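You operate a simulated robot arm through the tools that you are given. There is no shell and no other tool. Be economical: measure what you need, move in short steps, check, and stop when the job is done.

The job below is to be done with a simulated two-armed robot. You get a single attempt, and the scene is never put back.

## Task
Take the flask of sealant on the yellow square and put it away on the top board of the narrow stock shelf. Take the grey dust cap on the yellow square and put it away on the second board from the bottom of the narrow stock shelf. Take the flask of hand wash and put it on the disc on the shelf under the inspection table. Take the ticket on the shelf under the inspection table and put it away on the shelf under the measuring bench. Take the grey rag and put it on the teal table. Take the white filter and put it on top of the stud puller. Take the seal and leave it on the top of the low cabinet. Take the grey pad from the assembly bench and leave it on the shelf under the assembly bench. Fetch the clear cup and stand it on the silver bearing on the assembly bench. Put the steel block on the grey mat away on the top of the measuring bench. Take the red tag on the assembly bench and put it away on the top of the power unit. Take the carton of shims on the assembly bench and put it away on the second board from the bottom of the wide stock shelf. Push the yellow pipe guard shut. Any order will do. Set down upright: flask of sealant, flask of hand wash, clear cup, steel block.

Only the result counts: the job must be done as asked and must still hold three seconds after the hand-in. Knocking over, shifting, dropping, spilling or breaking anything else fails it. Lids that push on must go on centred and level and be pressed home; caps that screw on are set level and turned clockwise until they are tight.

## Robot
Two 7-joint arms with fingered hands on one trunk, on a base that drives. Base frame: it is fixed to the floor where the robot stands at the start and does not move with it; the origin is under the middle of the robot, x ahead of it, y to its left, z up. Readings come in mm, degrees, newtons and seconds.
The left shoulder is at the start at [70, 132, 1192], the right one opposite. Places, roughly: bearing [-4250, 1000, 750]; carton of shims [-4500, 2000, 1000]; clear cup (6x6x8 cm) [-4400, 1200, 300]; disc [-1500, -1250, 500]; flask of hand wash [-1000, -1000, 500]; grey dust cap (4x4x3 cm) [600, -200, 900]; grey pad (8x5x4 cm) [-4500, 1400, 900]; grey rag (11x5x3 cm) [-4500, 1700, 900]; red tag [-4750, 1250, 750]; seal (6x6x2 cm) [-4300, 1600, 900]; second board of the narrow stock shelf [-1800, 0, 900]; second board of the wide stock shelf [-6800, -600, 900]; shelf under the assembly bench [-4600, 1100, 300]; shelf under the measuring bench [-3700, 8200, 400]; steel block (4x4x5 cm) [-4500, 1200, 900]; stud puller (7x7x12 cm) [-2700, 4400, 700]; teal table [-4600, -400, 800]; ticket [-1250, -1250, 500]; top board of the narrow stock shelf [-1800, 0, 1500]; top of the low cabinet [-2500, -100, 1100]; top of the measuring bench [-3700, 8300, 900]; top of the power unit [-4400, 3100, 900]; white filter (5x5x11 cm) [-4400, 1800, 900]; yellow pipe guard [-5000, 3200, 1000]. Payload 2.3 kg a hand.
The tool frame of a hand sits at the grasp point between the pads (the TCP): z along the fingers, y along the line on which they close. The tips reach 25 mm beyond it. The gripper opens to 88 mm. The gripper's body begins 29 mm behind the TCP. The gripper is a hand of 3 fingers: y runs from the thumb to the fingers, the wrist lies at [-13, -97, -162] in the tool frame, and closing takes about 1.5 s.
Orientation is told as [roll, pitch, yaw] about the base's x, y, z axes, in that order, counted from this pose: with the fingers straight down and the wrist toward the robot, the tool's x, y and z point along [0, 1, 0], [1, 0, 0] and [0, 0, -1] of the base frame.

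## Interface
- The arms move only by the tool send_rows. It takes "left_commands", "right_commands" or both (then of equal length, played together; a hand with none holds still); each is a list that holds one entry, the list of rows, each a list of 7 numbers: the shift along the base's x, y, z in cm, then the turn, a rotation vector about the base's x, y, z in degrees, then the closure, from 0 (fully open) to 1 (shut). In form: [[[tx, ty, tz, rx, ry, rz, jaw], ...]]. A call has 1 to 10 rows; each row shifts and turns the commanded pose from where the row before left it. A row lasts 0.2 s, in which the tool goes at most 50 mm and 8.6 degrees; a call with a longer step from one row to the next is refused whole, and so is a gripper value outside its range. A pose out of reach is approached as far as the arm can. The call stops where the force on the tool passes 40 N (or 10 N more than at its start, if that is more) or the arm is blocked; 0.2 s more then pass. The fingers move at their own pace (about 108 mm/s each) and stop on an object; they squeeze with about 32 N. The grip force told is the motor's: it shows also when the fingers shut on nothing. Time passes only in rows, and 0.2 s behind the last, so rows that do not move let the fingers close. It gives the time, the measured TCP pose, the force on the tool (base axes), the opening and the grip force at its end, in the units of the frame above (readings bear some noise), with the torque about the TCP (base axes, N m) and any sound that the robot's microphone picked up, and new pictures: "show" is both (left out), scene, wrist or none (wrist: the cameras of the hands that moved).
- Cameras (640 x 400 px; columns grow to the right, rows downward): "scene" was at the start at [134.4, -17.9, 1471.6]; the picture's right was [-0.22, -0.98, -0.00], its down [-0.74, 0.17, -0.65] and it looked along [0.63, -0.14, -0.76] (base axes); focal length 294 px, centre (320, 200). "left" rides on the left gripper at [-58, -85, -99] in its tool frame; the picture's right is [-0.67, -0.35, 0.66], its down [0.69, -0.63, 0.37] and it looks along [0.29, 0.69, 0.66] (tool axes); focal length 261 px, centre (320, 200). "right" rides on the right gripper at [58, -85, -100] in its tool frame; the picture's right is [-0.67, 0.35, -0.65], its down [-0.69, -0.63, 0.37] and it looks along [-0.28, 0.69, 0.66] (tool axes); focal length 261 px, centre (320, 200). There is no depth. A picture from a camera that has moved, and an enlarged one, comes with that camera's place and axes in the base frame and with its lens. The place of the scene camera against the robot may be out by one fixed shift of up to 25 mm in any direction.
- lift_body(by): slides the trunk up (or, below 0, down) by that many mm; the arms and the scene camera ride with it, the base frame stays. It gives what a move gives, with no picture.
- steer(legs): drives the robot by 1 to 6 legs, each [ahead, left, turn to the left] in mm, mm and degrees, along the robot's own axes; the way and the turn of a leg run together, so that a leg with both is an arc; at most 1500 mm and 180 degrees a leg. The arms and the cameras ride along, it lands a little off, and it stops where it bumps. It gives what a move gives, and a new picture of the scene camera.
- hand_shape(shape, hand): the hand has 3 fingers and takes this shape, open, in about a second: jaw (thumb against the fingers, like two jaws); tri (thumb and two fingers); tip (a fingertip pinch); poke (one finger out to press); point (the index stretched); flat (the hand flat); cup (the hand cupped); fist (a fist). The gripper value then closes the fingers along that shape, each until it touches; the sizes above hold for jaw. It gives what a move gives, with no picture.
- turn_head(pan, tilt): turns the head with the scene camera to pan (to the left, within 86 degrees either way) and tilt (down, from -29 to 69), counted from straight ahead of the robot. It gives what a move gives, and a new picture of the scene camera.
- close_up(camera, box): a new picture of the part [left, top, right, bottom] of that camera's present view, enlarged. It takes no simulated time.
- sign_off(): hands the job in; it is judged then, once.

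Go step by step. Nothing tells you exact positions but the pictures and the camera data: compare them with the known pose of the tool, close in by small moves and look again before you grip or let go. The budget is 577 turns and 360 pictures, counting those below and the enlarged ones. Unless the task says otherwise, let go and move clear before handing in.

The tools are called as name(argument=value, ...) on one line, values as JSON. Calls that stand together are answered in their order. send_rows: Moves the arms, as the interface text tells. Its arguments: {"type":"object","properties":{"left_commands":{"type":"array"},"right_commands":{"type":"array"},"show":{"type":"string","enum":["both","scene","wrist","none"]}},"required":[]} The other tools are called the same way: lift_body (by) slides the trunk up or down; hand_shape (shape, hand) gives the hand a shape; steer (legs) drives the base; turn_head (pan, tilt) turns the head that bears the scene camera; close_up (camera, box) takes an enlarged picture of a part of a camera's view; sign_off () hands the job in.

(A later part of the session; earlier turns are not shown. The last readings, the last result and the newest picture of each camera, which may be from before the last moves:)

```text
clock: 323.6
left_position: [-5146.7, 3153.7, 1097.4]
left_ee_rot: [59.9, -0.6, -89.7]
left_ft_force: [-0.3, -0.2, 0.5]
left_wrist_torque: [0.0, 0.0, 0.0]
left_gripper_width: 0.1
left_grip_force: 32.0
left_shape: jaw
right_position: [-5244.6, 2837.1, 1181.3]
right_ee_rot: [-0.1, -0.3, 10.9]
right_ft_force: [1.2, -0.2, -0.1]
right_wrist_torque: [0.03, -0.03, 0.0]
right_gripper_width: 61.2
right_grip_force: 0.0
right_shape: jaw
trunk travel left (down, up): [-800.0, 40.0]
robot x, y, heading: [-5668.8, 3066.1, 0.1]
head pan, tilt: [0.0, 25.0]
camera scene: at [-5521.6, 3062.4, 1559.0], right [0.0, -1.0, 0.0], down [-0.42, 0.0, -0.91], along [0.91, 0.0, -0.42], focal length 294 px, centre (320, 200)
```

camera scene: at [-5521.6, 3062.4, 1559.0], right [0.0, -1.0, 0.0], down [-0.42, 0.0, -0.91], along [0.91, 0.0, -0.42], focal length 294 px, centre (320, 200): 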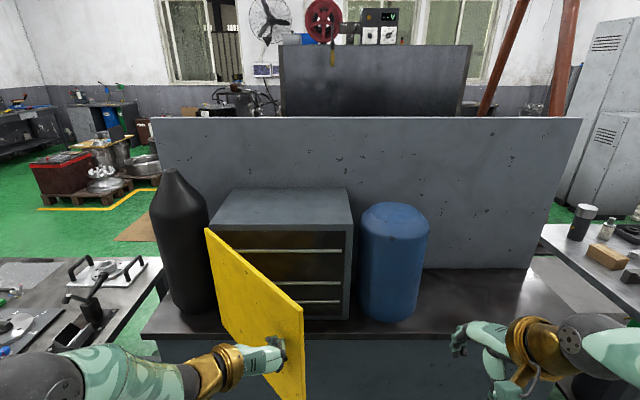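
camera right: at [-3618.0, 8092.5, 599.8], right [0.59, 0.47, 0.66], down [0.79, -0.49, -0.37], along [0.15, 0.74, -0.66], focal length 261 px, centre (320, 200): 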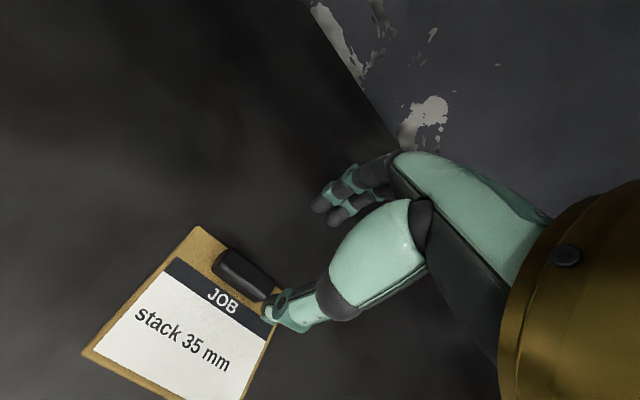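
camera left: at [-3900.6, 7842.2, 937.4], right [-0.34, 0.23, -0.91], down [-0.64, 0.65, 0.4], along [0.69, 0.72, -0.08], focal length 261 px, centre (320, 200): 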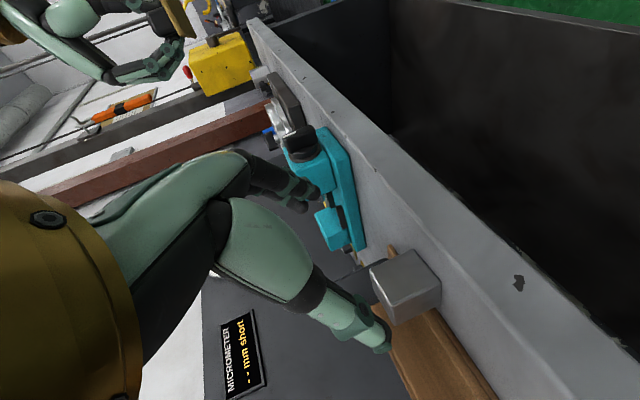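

The hand is now against the outer face. I'll push forward.

steer(legs=[[150, 0, 0]])

```text
clock: 325.0
left_position: [-4997.1, 3154.5, 1099.4]
left_ee_rot: [60.0, -0.5, -89.7]
left_ft_force: [0.9, 0.2, 0.2]
left_wrist_torque: [-0.03, 0.02, 0.0]
left_gripper_width: 0.0
left_grip_force: 32.0
left_shape: jaw
right_position: [-5096.8, 2835.5, 1181.7]
right_ee_rot: [-0.2, -0.3, 10.7]
right_ft_force: [-0.9, 0.1, 0.2]
right_wrist_torque: [-0.05, 0.02, 0.0]
right_gripper_width: 61.5
right_grip_force: 0.1
right_shape: jaw
trunk travel left (down, up): [-800.0, 40.0]
robot x, y, heading: [-5517.6, 3065.7, -0.1]
head pan, tilt: [0.0, 25.0]
camera scene: at [-5372.2, 3061.9, 1559.0], right [0.0, -1.0, 0.0], down [-0.42, 0.0, -0.91], along [0.91, 0.0, -0.42], focal length 294 px, centre (320, 200)
```

scene: 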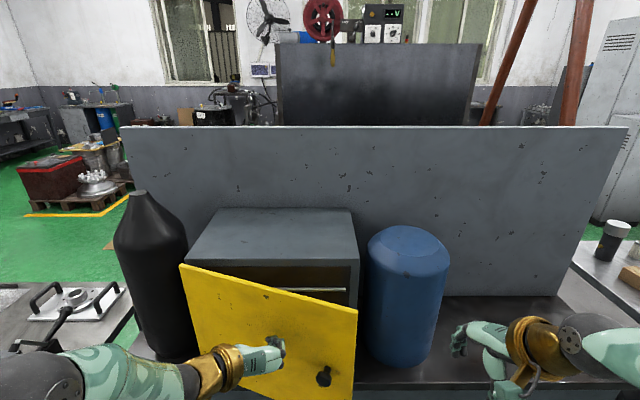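

The door swings well. I'll push the rest with the arm, moving a little toward the free edge.

steer(legs=[[50, 0, 0]])

send_rows(left_commands=[[[1.5, -1, 0, 0, 0, 0, 1], [1.5, -1, 0, 0, 0, 0, 1], [1.5, -1, 0, 0, 0, 0, 1], [1.5, -1, 0, 0, 0, 0, 1], [1.5, -1, 0, 0, 0, 0, 1]]], show="scene")

```text
clock: 325.9
left_position: [-4949.2, 3153.6, 1100.8]
left_ee_rot: [60.3, -0.6, -89.8]
left_ft_force: [-0.4, 0.5, 0.2]
left_wrist_torque: [-0.01, -0.01, 0.01]
left_gripper_width: 0.0
left_grip_force: 32.0
left_shape: jaw
right_position: [-5049.9, 2835.5, 1182.7]
right_ee_rot: [-0.2, -0.5, 10.7]
right_ft_force: [-0.9, 0.3, -0.5]
right_wrist_torque: [0.02, 0.01, 0.01]
right_gripper_width: 61.1
right_grip_force: 0.0
right_shape: jaw
trunk travel left (down, up): [-800.0, 40.0]
robot x, y, heading: [-5464.8, 3064.2, -0.1]
head pan, tilt: [0.0, 25.0]
camera scene: at [-5327.1, 3061.6, 1559.5], right [0.0, -1.0, 0.0], down [-0.42, 0.0, -0.91], along [0.91, 0.0, -0.42], focal length 294 px, centre (320, 200)
```

scene: 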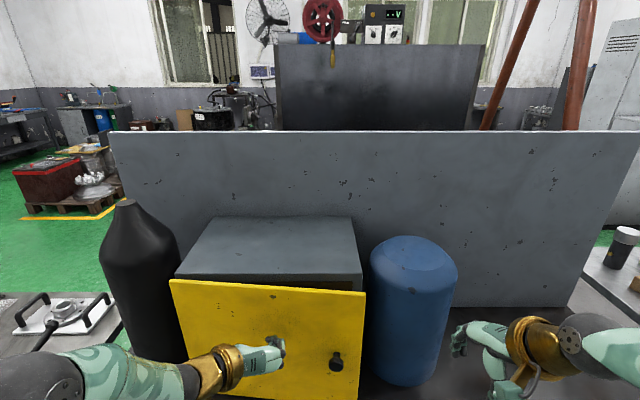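

```text
clock: 327.0
left_position: [-4902.0, 3116.4, 1100.0]
left_ee_rot: [59.6, -0.5, -89.6]
left_ft_force: [-29.9, 8.3, 3.1]
left_wrist_torque: [0.01, 0.03, -0.01]
left_gripper_width: 0.0
left_grip_force: 31.6
left_shape: jaw
right_position: [-5061.4, 2841.6, 1187.7]
right_ee_rot: [-0.4, -1.0, 11.1]
right_ft_force: [0.5, -0.3, -0.1]
right_wrist_torque: [-0.01, -0.02, 0.01]
right_gripper_width: 61.3
right_grip_force: 0.0
right_shape: jaw
trunk travel left (down, up): [-800.0, 40.0]
robot x, y, heading: [-5472.7, 3065.1, 0.3]
head pan, tilt: [0.0, 25.0]
stopped in row 5 (left hand): the force on the tool passed its limit (the readings are from after the stop); the commanded pose is now the measured one
camera scene: at [-5341.8, 3066.2, 1560.8], right [0.0, -1.0, 0.0], down [-0.41, 0.0, -0.91], along [0.91, 0.0, -0.41], focal length 294 px, centre (320, 200)
```

scene: 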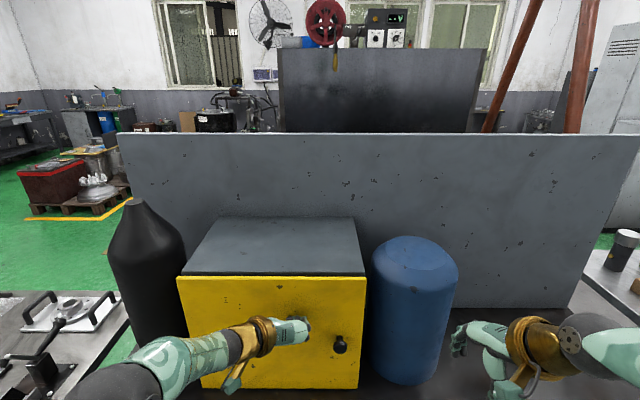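

The door is flush and shut with 30 N on it. I'll pull back and verify it stays.

send_rows(left_commands=[[[-2, 0, 0, 0, 0, 0, 1], [-3, 0, 0, 0, 0, 0, 1], [-3, 0, 1, 0, 0, 0, 1]]], show="none")

steer(legs=[[-350, 0, 0]])

close_up(camera="scene", box=[160, 170, 480, 370])

```text
clock: 327.8
left_position: [-4969.1, 3116.3, 1104.3]
left_ee_rot: [59.2, -0.4, -89.5]
left_ft_force: [0.3, 0.4, 0.8]
left_wrist_torque: [-0.02, 0.03, -0.03]
left_gripper_width: 0.1
left_grip_force: 32.3
left_shape: jaw
right_position: [-5046.2, 2836.6, 1181.4]
right_ee_rot: [-0.1, -0.3, 11.0]
right_ft_force: [-0.1, 1.5, 0.8]
right_wrist_torque: [0.02, 0.01, 0.03]
right_gripper_width: 61.5
right_grip_force: 0.0
right_shape: jaw
trunk travel left (down, up): [-800.0, 40.0]
robot x, y, heading: [-5468.1, 3061.7, 0.3]
head pan, tilt: [0.0, 25.0]
```

```text
clock: 330.0
left_position: [-5311.4, 3115.0, 1100.2]
left_ee_rot: [58.8, -0.4, -89.8]
left_ft_force: [-0.3, 0.1, -0.8]
left_wrist_torque: [-0.02, 0.0, 0.03]
left_gripper_width: 0.0
left_grip_force: 32.0
left_shape: jaw
right_position: [-5389.8, 2837.4, 1180.1]
right_ee_rot: [0.0, 0.1, 10.9]
right_ft_force: [0.3, 0.0, -0.9]
right_wrist_torque: [0.01, -0.01, 0.01]
right_gripper_width: 61.3
right_grip_force: 0.1
right_shape: jaw
trunk travel left (down, up): [-800.0, 40.0]
robot x, y, heading: [-5818.6, 3061.3, 0.0]
head pan, tilt: [0.0, 25.0]
camera scene: at [-5663.8, 3062.3, 1558.2], right [0.0, -1.0, 0.0], down [-0.42, 0.0, -0.91], along [0.91, 0.0, -0.42], focal length 294 px, centre (320, 200)
```

scene: 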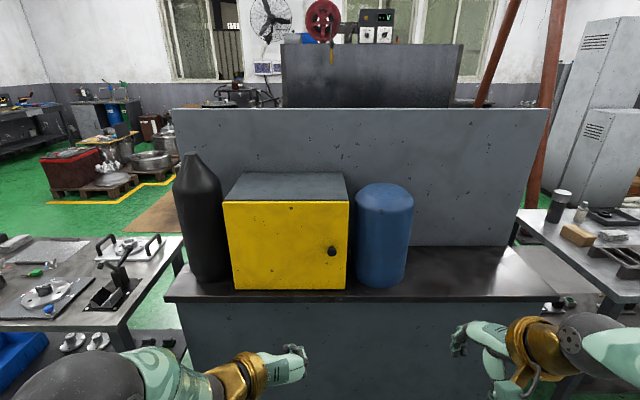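

```text
2.00 times, centred on (320, 270) of scene
camera zoom: at [-5663.8, 3062.3, 1558.2], right [0.0, -1.0, 0.0], down [-0.42, 0.0, -0.91], along [0.91, 0.0, -0.42], focal length 588 px, centre (320, 60)
```

zoom: 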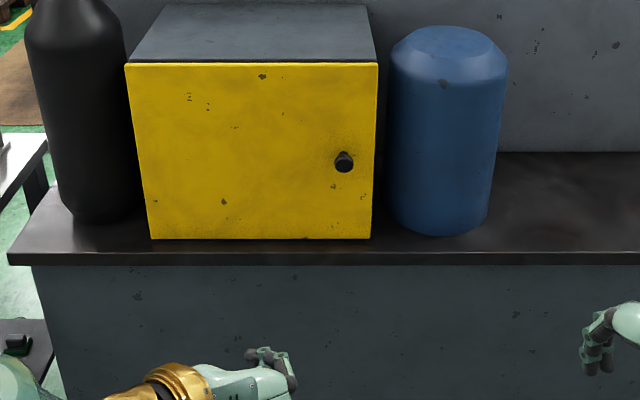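

The guard is shut, so six are done. Next is the red tag, which lies near the bench's back edge; I'll approach it from this corridor.

steer(legs=[[0, -1400, 0], [220, -380, 0]])

turn_head(pan=0, tilt=38)

```text
clock: 339.3
left_position: [-5076.6, 1343.3, 1103.8]
left_ee_rot: [59.1, -0.5, -88.6]
left_ft_force: [0.8, 0.1, -0.5]
left_wrist_torque: [0.0, -0.01, 0.0]
left_gripper_width: 0.0
left_grip_force: 31.7
left_shape: jaw
right_position: [-5148.9, 1063.5, 1181.1]
right_ee_rot: [-0.2, -0.2, 11.9]
right_ft_force: [0.0, 0.0, 0.4]
right_wrist_torque: [0.01, -0.02, 0.01]
right_gripper_width: 61.6
right_grip_force: 0.0
right_shape: jaw
trunk travel left (down, up): [-800.0, 40.0]
robot x, y, heading: [-5578.0, 1280.3, 1.0]
head pan, tilt: [0.0, 25.0]
camera scene: at [-5429.0, 1285.0, 1558.6], right [0.02, -1.0, 0.0], down [-0.42, -0.01, -0.91], along [0.91, 0.02, -0.42], focal length 294 px, centre (320, 200)
```

scene: 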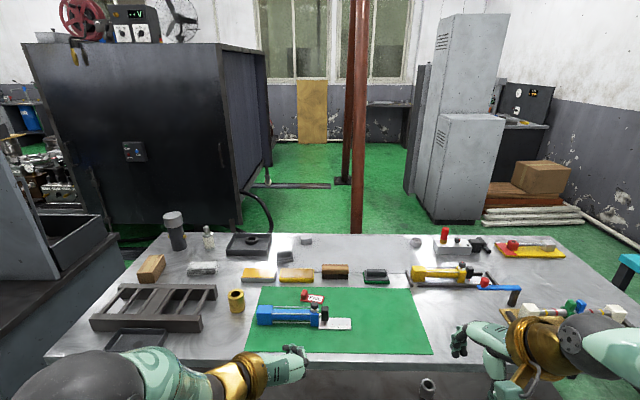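

```text
clock: 340.1
left_position: [-5075.9, 1343.2, 1103.1]
left_ee_rot: [59.0, -0.3, -88.7]
left_ft_force: [0.3, -0.1, 0.3]
left_wrist_torque: [0.03, 0.02, 0.0]
left_gripper_width: 0.0
left_grip_force: 32.2
left_shape: jaw
right_position: [-5149.4, 1062.7, 1180.5]
right_ee_rot: [-0.1, -0.2, 12.0]
right_ft_force: [0.0, -0.2, -0.1]
right_wrist_torque: [-0.01, -0.01, 0.01]
right_gripper_width: 61.4
right_grip_force: 0.1
right_shape: jaw
trunk travel left (down, up): [-800.0, 40.0]
robot x, y, heading: [-5577.4, 1281.4, 1.0]
head pan, tilt: [0.0, 38.0]
camera scene: at [-5433.5, 1282.7, 1538.2], right [0.02, -1.0, 0.0], down [-0.62, -0.01, -0.79], along [0.79, 0.01, -0.62], focal length 294 px, centre (320, 200)
```

scene: 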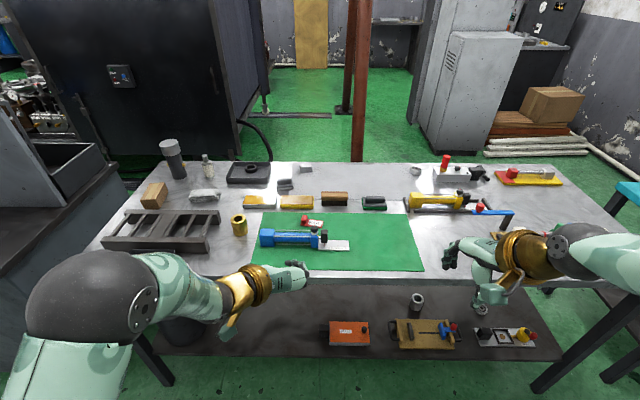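

close_up(camera="scene", box=[230, 170, 430, 295])

```text
3.20 times, centred on (330, 232) of scene
camera zoom: at [-5433.5, 1282.7, 1538.2], right [0.02, -1.0, 0.0], down [-0.62, -0.01, -0.79], along [0.79, 0.01, -0.62], focal length 941 px, centre (288, 96)
```

zoom: 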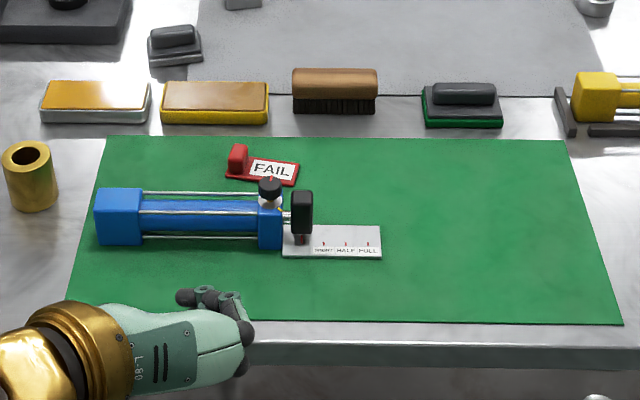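

I'll grip the tag's red handle (about [-4690,1347]) with the right hand, pointing down. First I'll raise and tuck the left hand and align the right.

send_rows(left_commands=[[[-2, 2, 3.5, 0, 0, 0, 1], [-2, 2, 3.5, 0, 0, 0, 1], [-2, 2, 3.5, 0, 0, 0, 0.5], [-2, 2, 3.5, 0, 0, 0, 0], [0, 0, 0, 0, 0, 0, 0]]], right_commands=[[[2, 0, 0, 0, 0, -6.3, 0.3], [3, 0, 0, 0, 0, -6.3, 0.3], [3, 0, 0, 0, 0, -6.3, 0.3], [3, 0, 0, 0, 0, 0, 0.3], [2, 0, 0, 0, 0, 0, 0.3]]], show="none")

lift_body(by=-170)

steer(legs=[[270, 165, -1]])

close_up(camera="right", box=[0, 0, 640, 400])

```text
clock: 341.3
left_position: [-5155.1, 1420.9, 1240.9]
left_ee_rot: [58.8, -0.2, -88.6]
left_ft_force: [0.7, -0.1, -0.5]
left_wrist_torque: [-0.01, -0.01, 0.02]
left_gripper_width: 87.5
left_grip_force: 0.1
left_shape: jaw
right_position: [-5016.7, 1061.9, 1179.6]
right_ee_rot: [0.1, 0.0, -7.1]
right_ft_force: [0.5, -0.1, -0.2]
right_wrist_torque: [0.04, 0.0, -0.01]
right_gripper_width: 61.4
right_grip_force: 0.1
right_shape: jaw
trunk travel left (down, up): [-800.0, 40.0]
robot x, y, heading: [-5579.2, 1280.2, 0.9]
head pan, tilt: [0.0, 38.0]
```

```text
clock: 343.2
left_position: [-5156.1, 1422.8, 1072.3]
left_ee_rot: [59.0, -0.4, -88.8]
left_ft_force: [0.1, 0.3, -0.3]
left_wrist_torque: [0.01, 0.01, -0.01]
left_gripper_width: 87.5
left_grip_force: 0.1
left_shape: jaw
right_position: [-5018.3, 1062.3, 1010.6]
right_ee_rot: [0.0, -0.1, -7.0]
right_ft_force: [-0.3, -1.2, 0.4]
right_wrist_torque: [0.02, -0.02, 0.01]
right_gripper_width: 61.1
right_grip_force: 0.0
right_shape: jaw
trunk travel left (down, up): [-630.0, 210.0]
robot x, y, heading: [-5580.7, 1281.3, 1.0]
head pan, tilt: [0.0, 38.0]
```

```text
clock: 345.3
left_position: [-4878.4, 1580.8, 1071.9]
left_ee_rot: [59.0, -0.4, -89.8]
left_ft_force: [0.2, -0.4, -0.2]
left_wrist_torque: [0.01, -0.01, 0.04]
left_gripper_width: 87.6
left_grip_force: 0.1
left_shape: jaw
right_position: [-4747.6, 1218.3, 1012.1]
right_ee_rot: [0.0, -0.2, -8.3]
right_ft_force: [-0.1, 0.4, 0.4]
right_wrist_torque: [-0.01, 0.02, 0.02]
right_gripper_width: 61.4
right_grip_force: 0.0
right_shape: jaw
trunk travel left (down, up): [-630.0, 210.0]
robot x, y, heading: [-5305.6, 1449.0, 0.2]
head pan, tilt: [0.0, 38.0]
camera scene: at [-5158.6, 1446.3, 1368.3], right [0.0, -1.0, 0.0], down [-0.62, 0.0, -0.79], along [0.79, 0.0, -0.62], focal length 294 px, centre (320, 200)
```

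scene: 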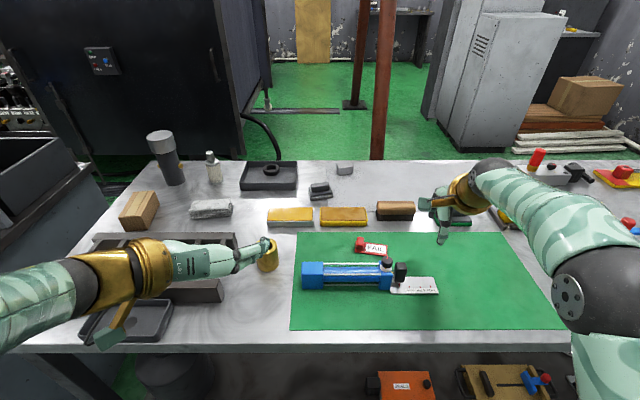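

```text
1.00 times, centred on (320, 200) of right
camera zoom: at [-4823.8, 1288.1, 1110.4], right [0.25, -0.71, 0.66], down [-0.72, -0.59, -0.37], along [0.65, -0.38, -0.66], focal length 261 px, centre (320, 200)
```

zoom: 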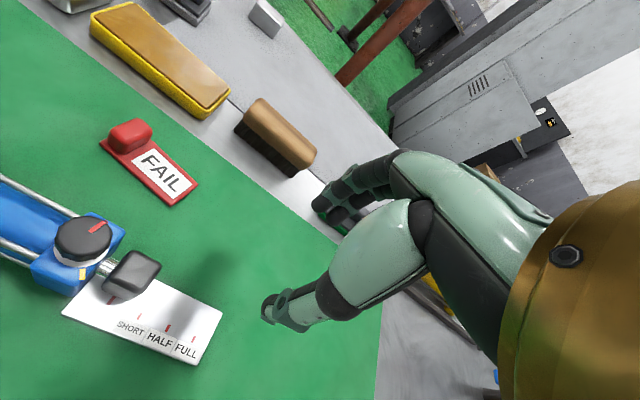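

The handle is at about [-4680,1351,872]. I'll drive 40 mm closer and move the right hand over it.

steer(legs=[[40, 0, 0]])

send_rows(right_commands=[[[0.7, 3.3, 0, 0, 0, 0, 0.3], [0.7, 3.3, 0, 0, 0, 0, 0.3], [0.7, 3.3, 0, 0, 0, 0, 0.3], [0.7, 3.3, 0, 0, 0, 0, 0.3], [0, 0, -3, 0, 0, 0, 0.3], [0, 0, -3, 0, 0, 0, 0.3], [0, 0, -2, 0, 0, 0, 0.3]]], show="wrist")

```text
clock: 346.2
left_position: [-4842.9, 1581.2, 1071.8]
left_ee_rot: [59.2, -0.5, -89.8]
left_ft_force: [-0.1, 0.9, 1.2]
left_wrist_torque: [0.01, -0.05, 0.02]
left_gripper_width: 87.8
left_grip_force: 0.1
left_shape: jaw
right_position: [-4711.2, 1218.1, 1013.6]
right_ee_rot: [-0.1, -0.5, -8.2]
right_ft_force: [-0.7, 1.0, 0.2]
right_wrist_torque: [-0.02, -0.02, -0.03]
right_gripper_width: 61.2
right_grip_force: 0.1
right_shape: jaw
trunk travel left (down, up): [-630.0, 210.0]
robot x, y, heading: [-5262.1, 1446.8, 0.0]
head pan, tilt: [0.0, 38.0]
camera scene: at [-5123.4, 1446.9, 1368.8], right [0.0, -1.0, 0.0], down [-0.61, 0.0, -0.79], along [0.79, 0.0, -0.61], focal length 294 px, centre (320, 200)
```

scene: 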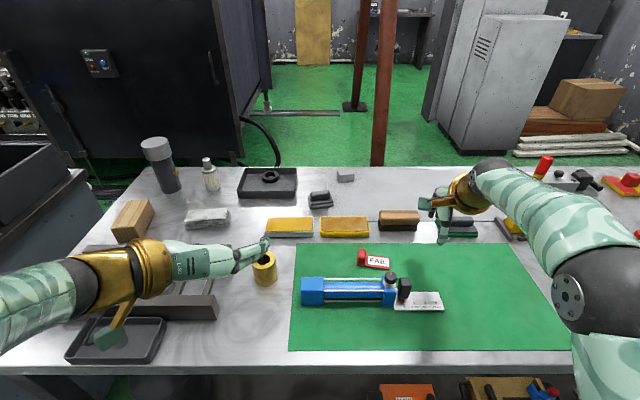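

```text
clock: 347.8
left_position: [-4837.8, 1582.1, 1070.6]
left_ee_rot: [59.1, -0.4, -89.7]
left_ft_force: [0.2, 0.0, 0.0]
left_wrist_torque: [-0.01, 0.01, 0.01]
left_gripper_width: 87.7
left_grip_force: 0.2
left_shape: jaw
right_position: [-4680.2, 1348.3, 933.3]
right_ee_rot: [0.0, -0.2, -8.1]
right_ft_force: [-0.6, -0.5, -0.6]
right_wrist_torque: [-0.01, 0.0, -0.02]
right_gripper_width: 61.3
right_grip_force: 0.1
right_shape: jaw
trunk travel left (down, up): [-630.0, 210.0]
robot x, y, heading: [-5263.2, 1450.0, -0.2]
head pan, tilt: [0.0, 38.0]
camera right: at [-4755.1, 1418.8, 1030.7], right [0.25, -0.71, 0.66], down [-0.72, -0.59, -0.37], along [0.65, -0.38, -0.66], focal length 261 px, centre (320, 200)
```

right: 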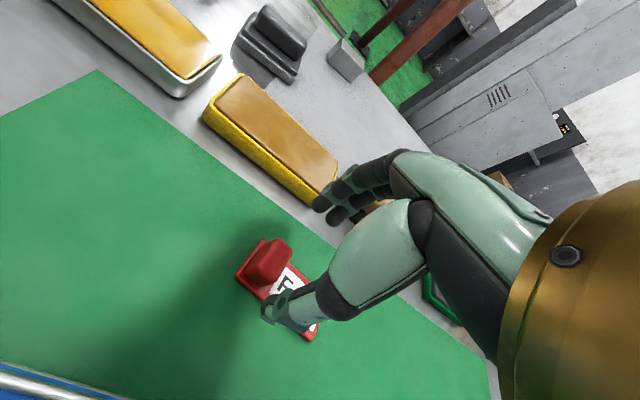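

Centred on the handle. I'll go down and grip.

send_rows(right_commands=[[[0.2, 0.1, -2, 0, 0, 0, 0.3], [0, 0, -1.5, 0, 0, 0, 0.3], [0, 0, -1.1, 0, 0, 0, 0.3], [0, 0, 0, 0, 0, 0, 0.6], [0, 0, 0, 0, 0, 0, 1], [0, 0, 0, 0, 0, 0, 1], [0, 0, 0, 0, 0, 0, 1]]], show="wrist")

```text
clock: 349.4
left_position: [-4843.3, 1582.0, 1073.5]
left_ee_rot: [59.3, -0.5, -89.8]
left_ft_force: [0.2, -1.0, -0.1]
left_wrist_torque: [0.04, -0.03, 0.0]
left_gripper_width: 87.7
left_grip_force: 0.0
left_shape: jaw
right_position: [-4682.3, 1351.1, 889.3]
right_ee_rot: [-0.1, -0.6, -8.2]
right_ft_force: [0.0, -0.3, 19.4]
right_wrist_torque: [-0.01, 0.06, -0.08]
right_gripper_width: 21.9
right_grip_force: 31.9
right_shape: jaw
trunk travel left (down, up): [-630.0, 210.0]
robot x, y, heading: [-5261.5, 1448.3, -0.2]
head pan, tilt: [0.0, 38.0]
camera right: at [-4758.0, 1421.9, 988.0], right [0.24, -0.71, 0.66], down [-0.72, -0.59, -0.37], along [0.65, -0.38, -0.65], focal length 261 px, centre (320, 200)
```

right: 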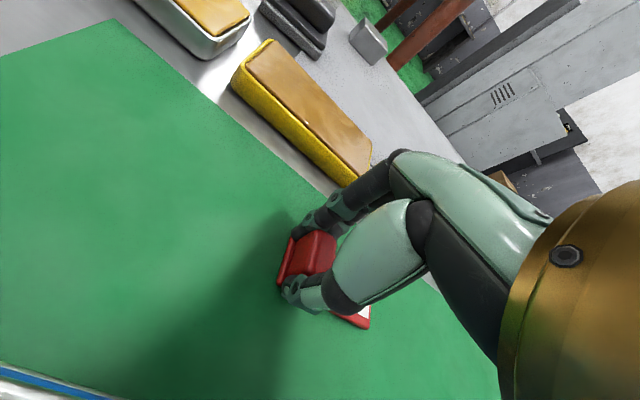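

Gripped. Lifting.

send_rows(right_commands=[[[0, 0, 1, 0, 0, 0, 1], [0, 0, 2, 0, 0, 0, 1], [0, 0, 3, 0, 0, 0, 1], [0, 0, 3, 0, 0, 0, 1], [0, 0, 3, 0, 0, 0, 1]]], show="wrist")

```text
clock: 350.6
left_position: [-4838.2, 1580.7, 1070.9]
left_ee_rot: [58.9, -0.4, -89.8]
left_ft_force: [0.3, 0.2, -0.2]
left_wrist_torque: [-0.01, -0.02, 0.01]
left_gripper_width: 87.4
left_grip_force: 0.1
left_shape: jaw
right_position: [-4678.6, 1351.2, 1005.8]
right_ee_rot: [-0.1, -0.2, -8.3]
right_ft_force: [0.4, 0.1, 0.9]
right_wrist_torque: [0.05, 0.01, -0.01]
right_gripper_width: 20.3
right_grip_force: 32.5
right_shape: jaw
trunk travel left (down, up): [-630.0, 210.0]
robot x, y, heading: [-5262.1, 1447.5, -0.1]
head pan, tilt: [0.0, 38.0]
camera right: at [-4753.2, 1421.4, 1104.8], right [0.25, -0.71, 0.66], down [-0.72, -0.59, -0.37], along [0.65, -0.38, -0.66], focal length 261 px, centre (320, 200)
```

right: 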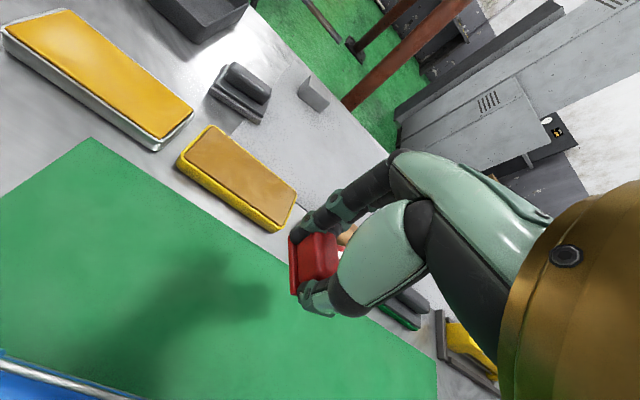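

The tag is held. The carton may also be reachable from this side with the left hand, so let me look closely.

close_up(camera="scene", box=[60, 120, 300, 270])

close_up(camera="left", box=[0, 0, 640, 400])

```text
2.67 times, centred on (180, 195) of scene
camera zoom: at [-5118.6, 1446.8, 1368.2], right [0.0, -1.0, 0.0], down [-0.62, 0.0, -0.79], along [0.79, 0.0, -0.62], focal length 784 px, centre (693, 213)
```

zoom: 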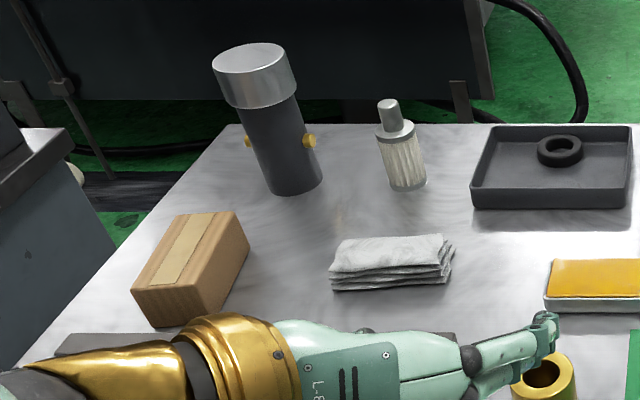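

```text
1.00 times, centred on (320, 200) of left
camera zoom: at [-4953.8, 1665.6, 1072.9], right [0.22, 0.34, -0.91], down [0.66, 0.63, 0.39], along [0.72, -0.69, -0.09], focal length 261 px, centre (320, 200)
```

zoom: 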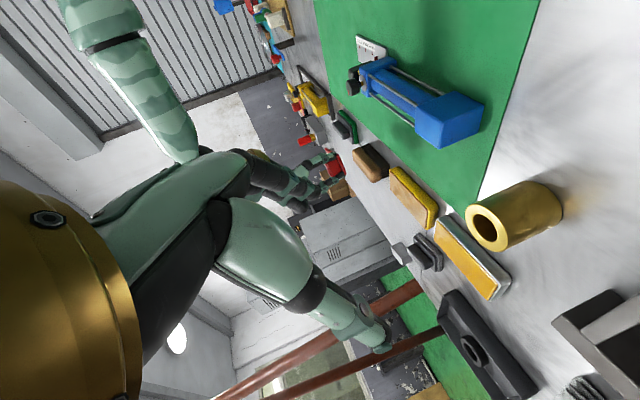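

The carton is about 102×65 mm, its near end at about [-4633,1890], turned about 12°. It's reachable from here with the left hand steeper, so I'll shift the robot left.

steer(legs=[[25, 395, 0]])

send_rows(left_commands=[[[0, 0, 0, 0, 7, 6, 0], [0, 0, 0, 0, 7, 6, 0], [3, -1.8, 0, 0, 0, 0, 0], [3, -1.8, 0, 0, 0, 0, 0], [3, -1.8, -1, 0, 0, 0, 0], [2, -1.8, -2, 0, 0, 0, 0]]], show="both")

```text
clock: 353.1
left_position: [-4815.6, 1974.4, 1071.4]
left_ee_rot: [59.0, -0.4, -89.4]
left_ft_force: [-0.1, -0.9, 0.5]
left_wrist_torque: [-0.02, 0.0, 0.04]
left_gripper_width: 87.6
left_grip_force: 0.1
left_shape: jaw
right_position: [-4652.5, 1745.4, 1004.3]
right_ee_rot: [0.0, -0.1, -7.7]
right_ft_force: [0.2, 0.3, -0.4]
right_wrist_torque: [0.02, -0.01, -0.01]
right_gripper_width: 20.3
right_grip_force: 32.2
right_shape: jaw
trunk travel left (down, up): [-630.0, 210.0]
robot x, y, heading: [-5236.3, 1839.4, 0.3]
head pan, tilt: [0.0, 38.0]
camera scene: at [-5093.8, 1837.3, 1368.2], right [0.01, -1.0, 0.0], down [-0.62, 0.0, -0.79], along [0.79, 0.0, -0.62], focal length 294 px, centre (320, 200)
```

scene: 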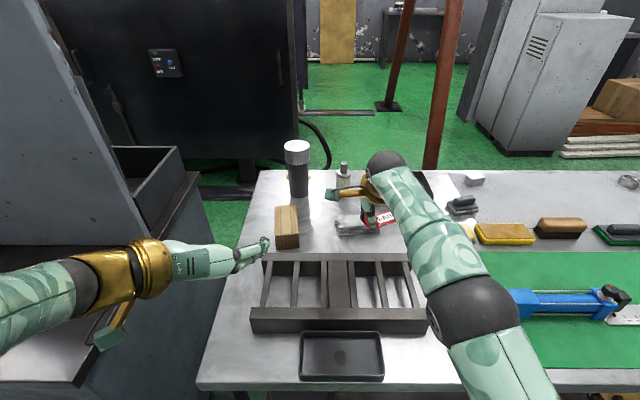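

```text
refused: row 1 steps farther than a row can; nothing moved
```

send_rows(left_commands=[[[0, 0, 0, 0, 4.7, 4, 0], [0, 0, 0, 0, 4.7, 4, 0], [0, 0, 0, 0, 4.7, 4, 0], [3, -2, 0, 0, 0, 0, 0], [3, -2, 0, 0, 0, 0, 0], [3, -2, -1, 0, 0, 0, 0], [3, -2, -2, 0, 0, 0, 0]]], show="both")

```text
clock: 354.7
left_position: [-4689.5, 1903.6, 1043.7]
left_ee_rot: [44.8, -0.3, -76.4]
left_ft_force: [0.4, -0.9, 0.3]
left_wrist_torque: [0.03, 0.01, 0.0]
left_gripper_width: 87.6
left_grip_force: 0.0
left_shape: jaw
right_position: [-4650.8, 1747.2, 1003.0]
right_ee_rot: [-0.2, 0.0, -7.7]
right_ft_force: [0.6, -0.4, -0.3]
right_wrist_torque: [-0.02, 0.0, -0.01]
right_gripper_width: 20.5
right_grip_force: 31.6
right_shape: jaw
trunk travel left (down, up): [-630.0, 210.0]
robot x, y, heading: [-5239.7, 1837.7, 0.3]
head pan, tilt: [0.0, 38.0]
camera scene: at [-5091.1, 1838.4, 1367.9], right [0.01, -1.0, 0.0], down [-0.62, 0.0, -0.79], along [0.79, 0.0, -0.62], focal length 294 px, centre (320, 200)
camera left: at [-4817.8, 1959.4, 1074.7], right [-0.09, 0.33, -0.94], down [0.58, 0.79, 0.22], along [0.81, -0.52, -0.26], focal length 261 px, centre (320, 200)
```

scene: 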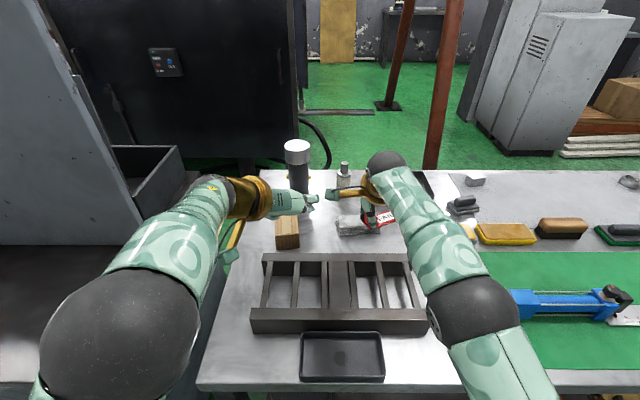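
left: 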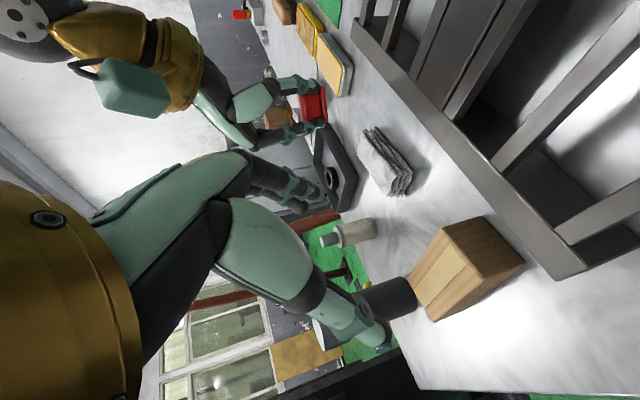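

I'll correct the yaw slightly and descend to the pre-grasp.

send_rows(left_commands=[[[0, 0, -3, 0, 0, -5, 0], [0, 0, -3, 0, 0, 0, 0], [0.5, 0.3, -2.5, 0, 0, 0, 0]]], show="both")

```text
clock: 355.5
left_position: [-4689.4, 1898.3, 955.3]
left_ee_rot: [45.0, 1.2, -82.4]
left_ft_force: [0.2, -1.2, 0.6]
left_wrist_torque: [0.01, -0.02, 0.04]
left_gripper_width: 87.9
left_grip_force: 0.0
left_shape: jaw
right_position: [-4651.5, 1745.9, 1004.9]
right_ee_rot: [-0.2, -0.1, -7.7]
right_ft_force: [0.3, -0.6, -0.7]
right_wrist_torque: [0.0, 0.01, 0.04]
right_gripper_width: 20.4
right_grip_force: 32.1
right_shape: jaw
trunk travel left (down, up): [-630.0, 210.0]
robot x, y, heading: [-5236.9, 1839.2, 0.3]
head pan, tilt: [0.0, 38.0]
camera scene: at [-5093.2, 1838.6, 1368.1], right [0.01, -1.0, 0.0], down [-0.62, 0.0, -0.79], along [0.79, 0.0, -0.62], focal length 294 px, centre (320, 200)
camera left: at [-4811.0, 1967.6, 986.1], right [-0.06, 0.37, -0.93], down [0.65, 0.72, 0.24], along [0.75, -0.59, -0.28], focal length 261 px, centre (320, 200)
```

scene: 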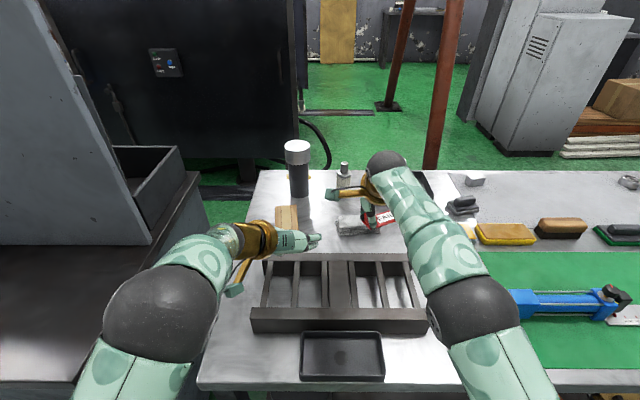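
left: 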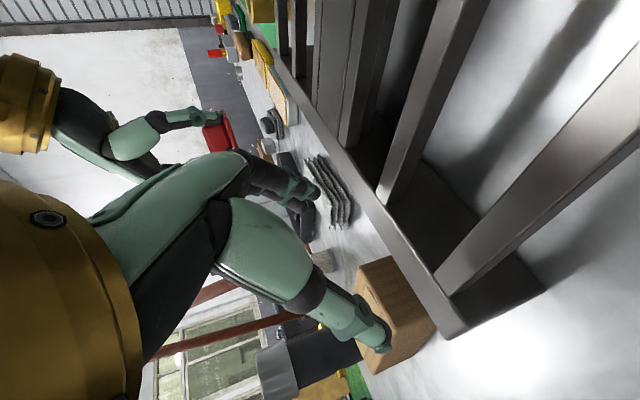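

The carton's exact pose is unclear. I'll rise a bit and zoom from the wrist.

send_rows(left_commands=[[[0, 0, 3, 0, 0, 0, 0], [0, 0, 3, 0, 0, 0, 0], [0, 0, 3, 0, 0, 0, 0]]], show="none")

close_up(camera="left", box=[320, 160, 560, 360])

close_up(camera="scene", box=[220, 170, 380, 270])

```text
clock: 356.3
left_position: [-4687.7, 1902.8, 1046.9]
left_ee_rot: [44.7, 0.7, -81.9]
left_ft_force: [0.8, -0.5, -0.3]
left_wrist_torque: [0.04, -0.03, -0.01]
left_gripper_width: 87.6
left_grip_force: 0.2
left_shape: jaw
right_position: [-4652.6, 1747.0, 1004.4]
right_ee_rot: [-0.1, 0.0, -7.8]
right_ft_force: [0.8, 0.1, -0.6]
right_wrist_torque: [0.02, -0.01, -0.02]
right_gripper_width: 20.2
right_grip_force: 32.1
right_shape: jaw
trunk travel left (down, up): [-630.0, 210.0]
robot x, y, heading: [-5237.9, 1837.9, 0.3]
head pan, tilt: [0.0, 38.0]
```

```text
2.00 times, centred on (440, 260) of left
camera zoom: at [-4809.9, 1971.0, 1077.5], right [-0.06, 0.35, -0.93], down [0.65, 0.73, 0.23], along [0.76, -0.59, -0.28], focal length 521 px, centre (80, 80)
```

zoom: 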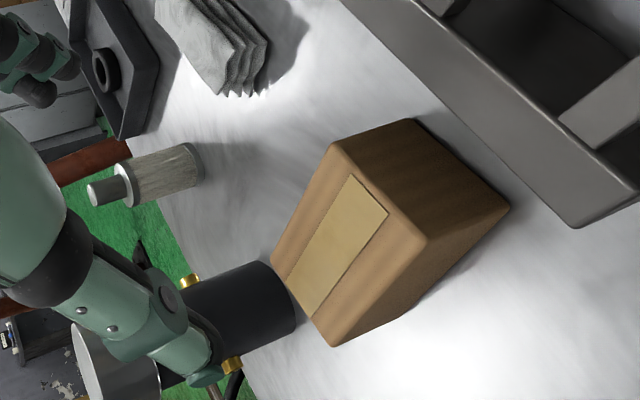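

```text
4.00 times, centred on (300, 220) of scene
camera zoom: at [-5093.8, 1838.4, 1368.2], right [0.01, -1.0, 0.0], down [-0.62, 0.0, -0.79], along [0.79, 0.0, -0.62], focal length 1177 px, centre (400, 120)
```

zoom: 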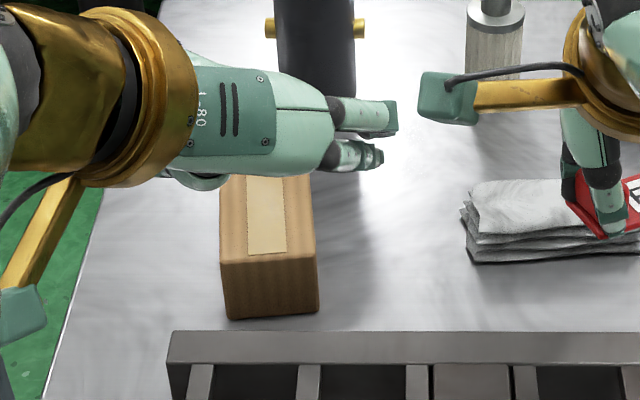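

Now it's clear: the carton is 110×55×47 mm with its near end at x≈-4609, axis y≈1919, yaw 7°. I'll drive 50 mm closer and descend.

steer(legs=[[50, 0, 0]])

send_rows(left_commands=[[[0, 0.4, -3, 0, 0, 0, 0], [0, 0.4, -3, 0, 0, 0, 0], [0, 0.1, -3, 0, 0, 0, 0], [0, 0, -1, 0, 0, 0, 0]]], show="both")

```text
clock: 357.2
left_position: [-4643.5, 1901.0, 1049.2]
left_ee_rot: [45.2, 0.8, -81.9]
left_ft_force: [-0.1, 0.2, 0.6]
left_wrist_torque: [0.03, 0.0, 0.04]
left_gripper_width: 87.8
left_grip_force: 0.1
left_shape: jaw
right_position: [-4608.2, 1746.9, 1008.6]
right_ee_rot: [0.0, -0.4, -7.7]
right_ft_force: [-0.8, 0.3, -0.4]
right_wrist_torque: [0.05, -0.02, 0.01]
right_gripper_width: 20.1
right_grip_force: 31.7
right_shape: jaw
trunk travel left (down, up): [-630.0, 210.0]
robot x, y, heading: [-5193.5, 1840.0, 0.4]
head pan, tilt: [0.0, 38.0]
camera scene: at [-5050.9, 1838.6, 1368.8], right [0.01, -1.0, 0.0], down [-0.61, 0.0, -0.79], along [0.79, 0.0, -0.61], focal length 294 px, centre (320, 200)
```

scene: 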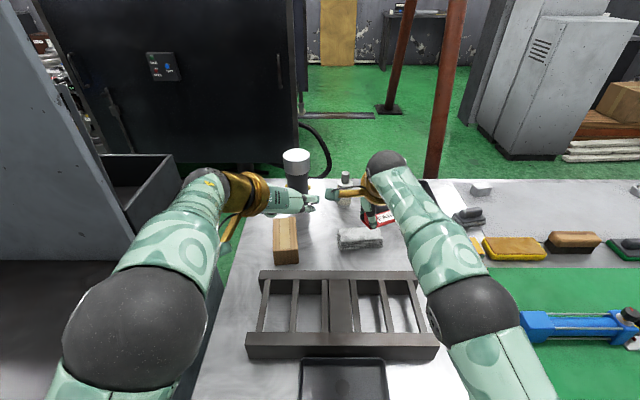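

```text
clock: 358.2
left_position: [-4639.2, 1912.6, 945.2]
left_ee_rot: [44.9, 0.7, -81.9]
left_ft_force: [-0.2, 0.2, 0.3]
left_wrist_torque: [0.01, -0.01, 0.0]
left_gripper_width: 87.7
left_grip_force: 0.0
left_shape: jaw
right_position: [-4603.0, 1747.3, 1005.6]
right_ee_rot: [0.0, -0.3, -7.7]
right_ft_force: [-0.3, 0.0, 0.5]
right_wrist_torque: [-0.02, 0.0, 0.01]
right_gripper_width: 20.2
right_grip_force: 31.7
right_shape: jaw
trunk travel left (down, up): [-630.0, 210.0]
robot x, y, heading: [-5190.9, 1837.4, 0.3]
head pan, tilt: [0.0, 38.0]
camera scene: at [-5045.3, 1838.6, 1368.2], right [0.01, -1.0, 0.0], down [-0.62, 0.0, -0.79], along [0.79, 0.0, -0.62], focal length 294 px, centre (320, 200)
camera left: at [-4761.0, 1980.0, 976.5], right [-0.06, 0.36, -0.93], down [0.65, 0.72, 0.23], along [0.76, -0.59, -0.28], focal length 261 px, centre (320, 200)
```

scene: 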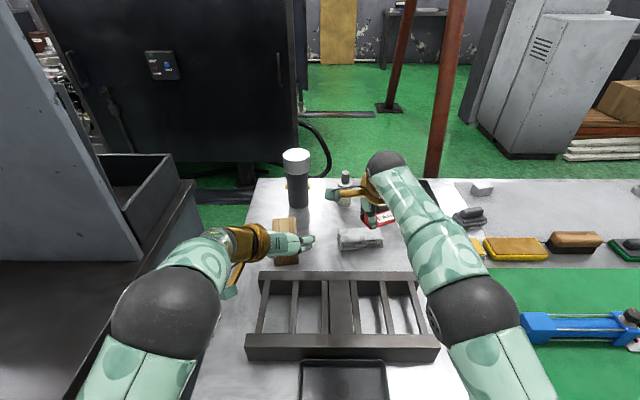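
left: 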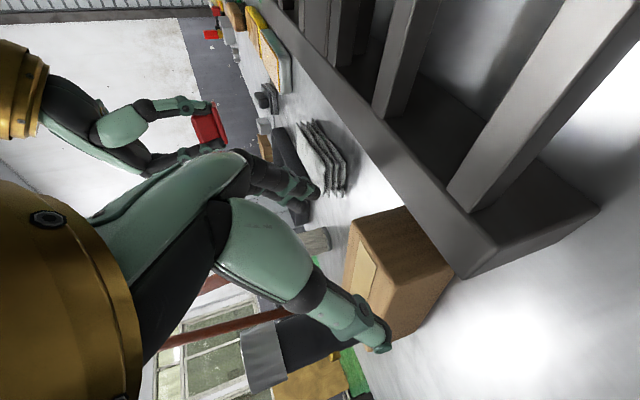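

Aligned. I'll go in along the fingers and close.

send_rows(left_commands=[[[1.4, 0.2, -1.45, 0, 0, 0, 0], [1.4, 0.2, -1.45, 0, 0, 0, 0], [1.4, 0.2, -1.45, 0, 0, 0, 0], [1.4, 0.1, -1.45, 0, 0, 0, 0], [0, 0, 0, 0, 0, 0, 0.5], [0, 0, 0, 0, 0, 0, 1], [0, 0, 0, 0, 0, 0, 1], [0, 0, 0, 0, 0, 0, 1]]], show="wrist")

```text
clock: 360.0
left_position: [-4588.4, 1916.8, 892.4]
left_ee_rot: [45.4, 0.7, -82.0]
left_ft_force: [0.4, -1.8, 23.8]
left_wrist_torque: [-0.36, 0.06, -0.22]
left_gripper_width: 47.7
left_grip_force: 32.1
left_shape: jaw
right_position: [-4609.1, 1745.8, 1008.2]
right_ee_rot: [0.0, -0.4, -7.7]
right_ft_force: [0.7, -0.5, -0.6]
right_wrist_torque: [0.01, 0.0, 0.02]
right_gripper_width: 18.8
right_grip_force: 32.3
right_shape: jaw
trunk travel left (down, up): [-630.0, 210.0]
robot x, y, heading: [-5189.4, 1838.1, 0.5]
head pan, tilt: [0.0, 38.0]
camera left: at [-4710.4, 1985.9, 922.5], right [-0.05, 0.36, -0.93], down [0.65, 0.72, 0.24], along [0.76, -0.59, -0.27], focal length 261 px, centre (320, 200)
```

left: 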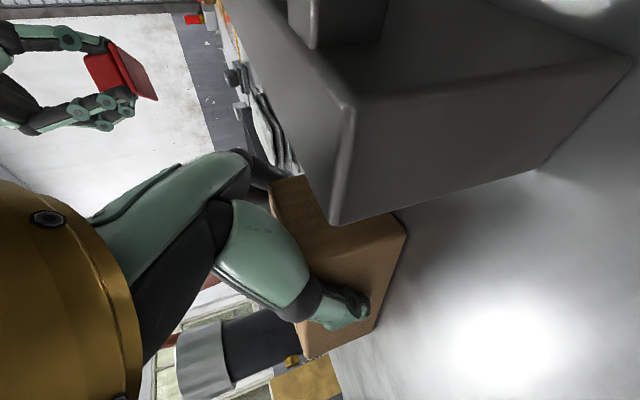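

The carton is gripped with some upward push, so I'll relieve it by lifting slightly. The tag's grip width is also shrinking; let me check both.

send_rows(left_commands=[[[0, 0, 0.6, 0, 0, 0, 1], [0, 0, 1, 0, 0, 0, 1], [0, 0, 2, 0, 0, 0, 1], [0, 0, 2, 0, 0, 0, 1]]], show="wrist")

close_up(camera="right", box=[160, 120, 480, 360])

```text
clock: 361.0
left_position: [-4582.7, 1917.1, 944.1]
left_ee_rot: [44.9, 0.8, -82.0]
left_ft_force: [0.5, -0.1, -3.7]
left_wrist_torque: [-0.03, 0.1, -0.01]
left_gripper_width: 46.8
left_grip_force: 32.0
left_shape: jaw
right_position: [-4602.3, 1747.2, 1005.1]
right_ee_rot: [-0.2, -0.1, -7.8]
right_ft_force: [-0.2, -0.1, -0.7]
right_wrist_torque: [0.02, -0.02, -0.02]
right_gripper_width: 18.8
right_grip_force: 32.1
right_shape: jaw
trunk travel left (down, up): [-630.0, 210.0]
robot x, y, heading: [-5187.8, 1838.6, 0.3]
head pan, tilt: [0.0, 38.0]
camera left: at [-4704.8, 1986.1, 974.2], right [-0.06, 0.36, -0.93], down [0.65, 0.73, 0.23], along [0.76, -0.59, -0.28], focal length 261 px, centre (320, 200)
```

left: 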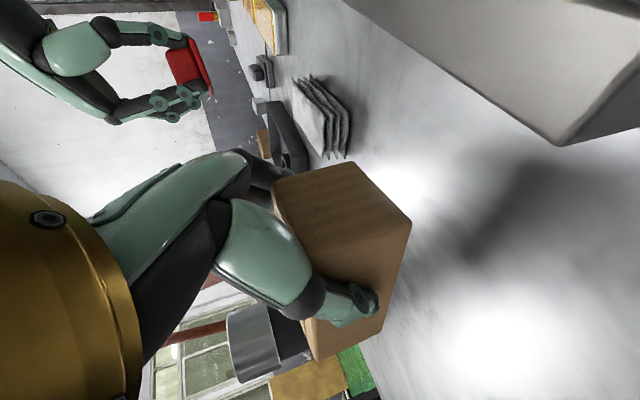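

```text
1.67 times, centred on (320, 240) of right
camera zoom: at [-4678.6, 1816.3, 1103.8], right [0.25, -0.71, 0.66], down [-0.71, -0.6, -0.37], along [0.65, -0.38, -0.66], focal length 434 px, centre (320, 133)
```

zoom: 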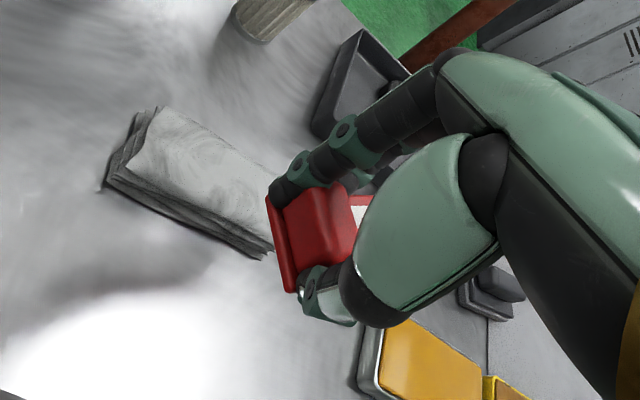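

Both are firmly held. I'll raise, back off, turn around and strafe toward the wide stock shelf.

lift_body(by=150)

steer(legs=[[-330, 0, 0], [0, 0, 179.7], [0, 1400, 0]])

turn_head(pan=20, tilt=20)

```text
clock: 362.7
left_position: [-4581.4, 1918.6, 1093.0]
left_ee_rot: [44.8, 0.7, -81.9]
left_ft_force: [0.3, -0.3, -2.5]
left_wrist_torque: [0.02, 0.04, -0.01]
left_gripper_width: 46.9
left_grip_force: 32.3
left_shape: jaw
right_position: [-4602.4, 1747.4, 1155.0]
right_ee_rot: [-0.2, -0.2, -7.7]
right_ft_force: [-1.7, -0.6, -0.6]
right_wrist_torque: [0.0, -0.02, 0.03]
right_gripper_width: 18.5
right_grip_force: 31.8
right_shape: jaw
trunk travel left (down, up): [-780.0, 60.0]
robot x, y, heading: [-5194.0, 1841.8, 0.2]
head pan, tilt: [0.0, 38.0]
```

```text
clock: 378.7
left_position: [-6215.8, 379.7, 1093.3]
left_ee_rot: [44.9, 0.7, 94.2]
left_ft_force: [1.2, -0.2, -2.9]
left_wrist_torque: [0.04, -0.08, 0.01]
left_gripper_width: 46.6
left_grip_force: 32.2
left_shape: jaw
right_position: [-6184.3, 549.7, 1155.4]
right_ee_rot: [-0.1, -0.1, 168.5]
right_ft_force: [0.2, 0.2, 0.1]
right_wrist_torque: [-0.01, -0.01, -0.01]
right_gripper_width: 18.2
right_grip_force: 31.9
right_shape: jaw
trunk travel left (down, up): [-780.0, 60.0]
robot x, y, heading: [-5602.2, 418.5, 176.6]
head pan, tilt: [0.0, 38.0]
camera scene: at [-5733.0, 426.1, 1518.0], right [0.06, 1.0, 0.0], down [0.62, -0.04, -0.79], along [-0.79, 0.05, -0.62], focal length 294 px, centre (320, 200)
```

scene: 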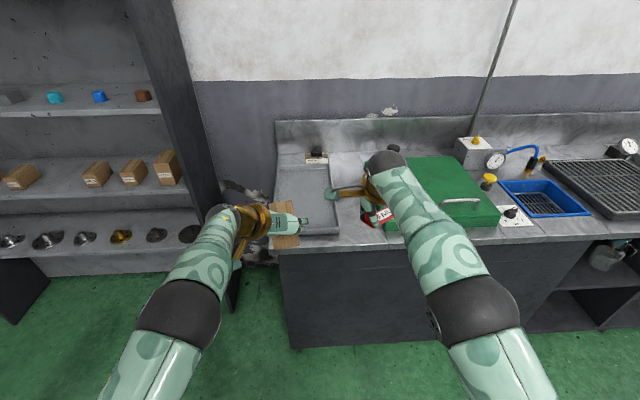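

```text
clock: 379.6
left_position: [-6215.1, 379.3, 1092.4]
left_ee_rot: [44.9, 0.7, 94.2]
left_ft_force: [0.3, -0.1, -3.1]
left_wrist_torque: [0.04, -0.1, -0.04]
left_gripper_width: 46.7
left_grip_force: 32.3
left_shape: jaw
right_position: [-6183.5, 548.1, 1153.9]
right_ee_rot: [-0.1, -0.1, 168.4]
right_ft_force: [-0.7, 0.4, -0.2]
right_wrist_torque: [-0.03, -0.01, 0.0]
right_gripper_width: 18.2
right_grip_force: 31.8
right_shape: jaw
trunk travel left (down, up): [-780.0, 60.0]
robot x, y, heading: [-5603.8, 415.9, 176.5]
head pan, tilt: [20.0, 20.0]
camera scene: at [-5736.2, 393.6, 1546.4], right [-0.28, 0.96, 0.0], down [0.33, 0.1, -0.94], along [-0.9, -0.27, -0.34], focal length 294 px, centre (320, 200)
```

scene: 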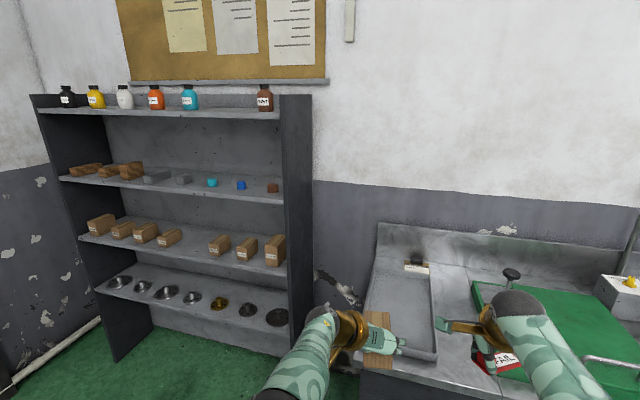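

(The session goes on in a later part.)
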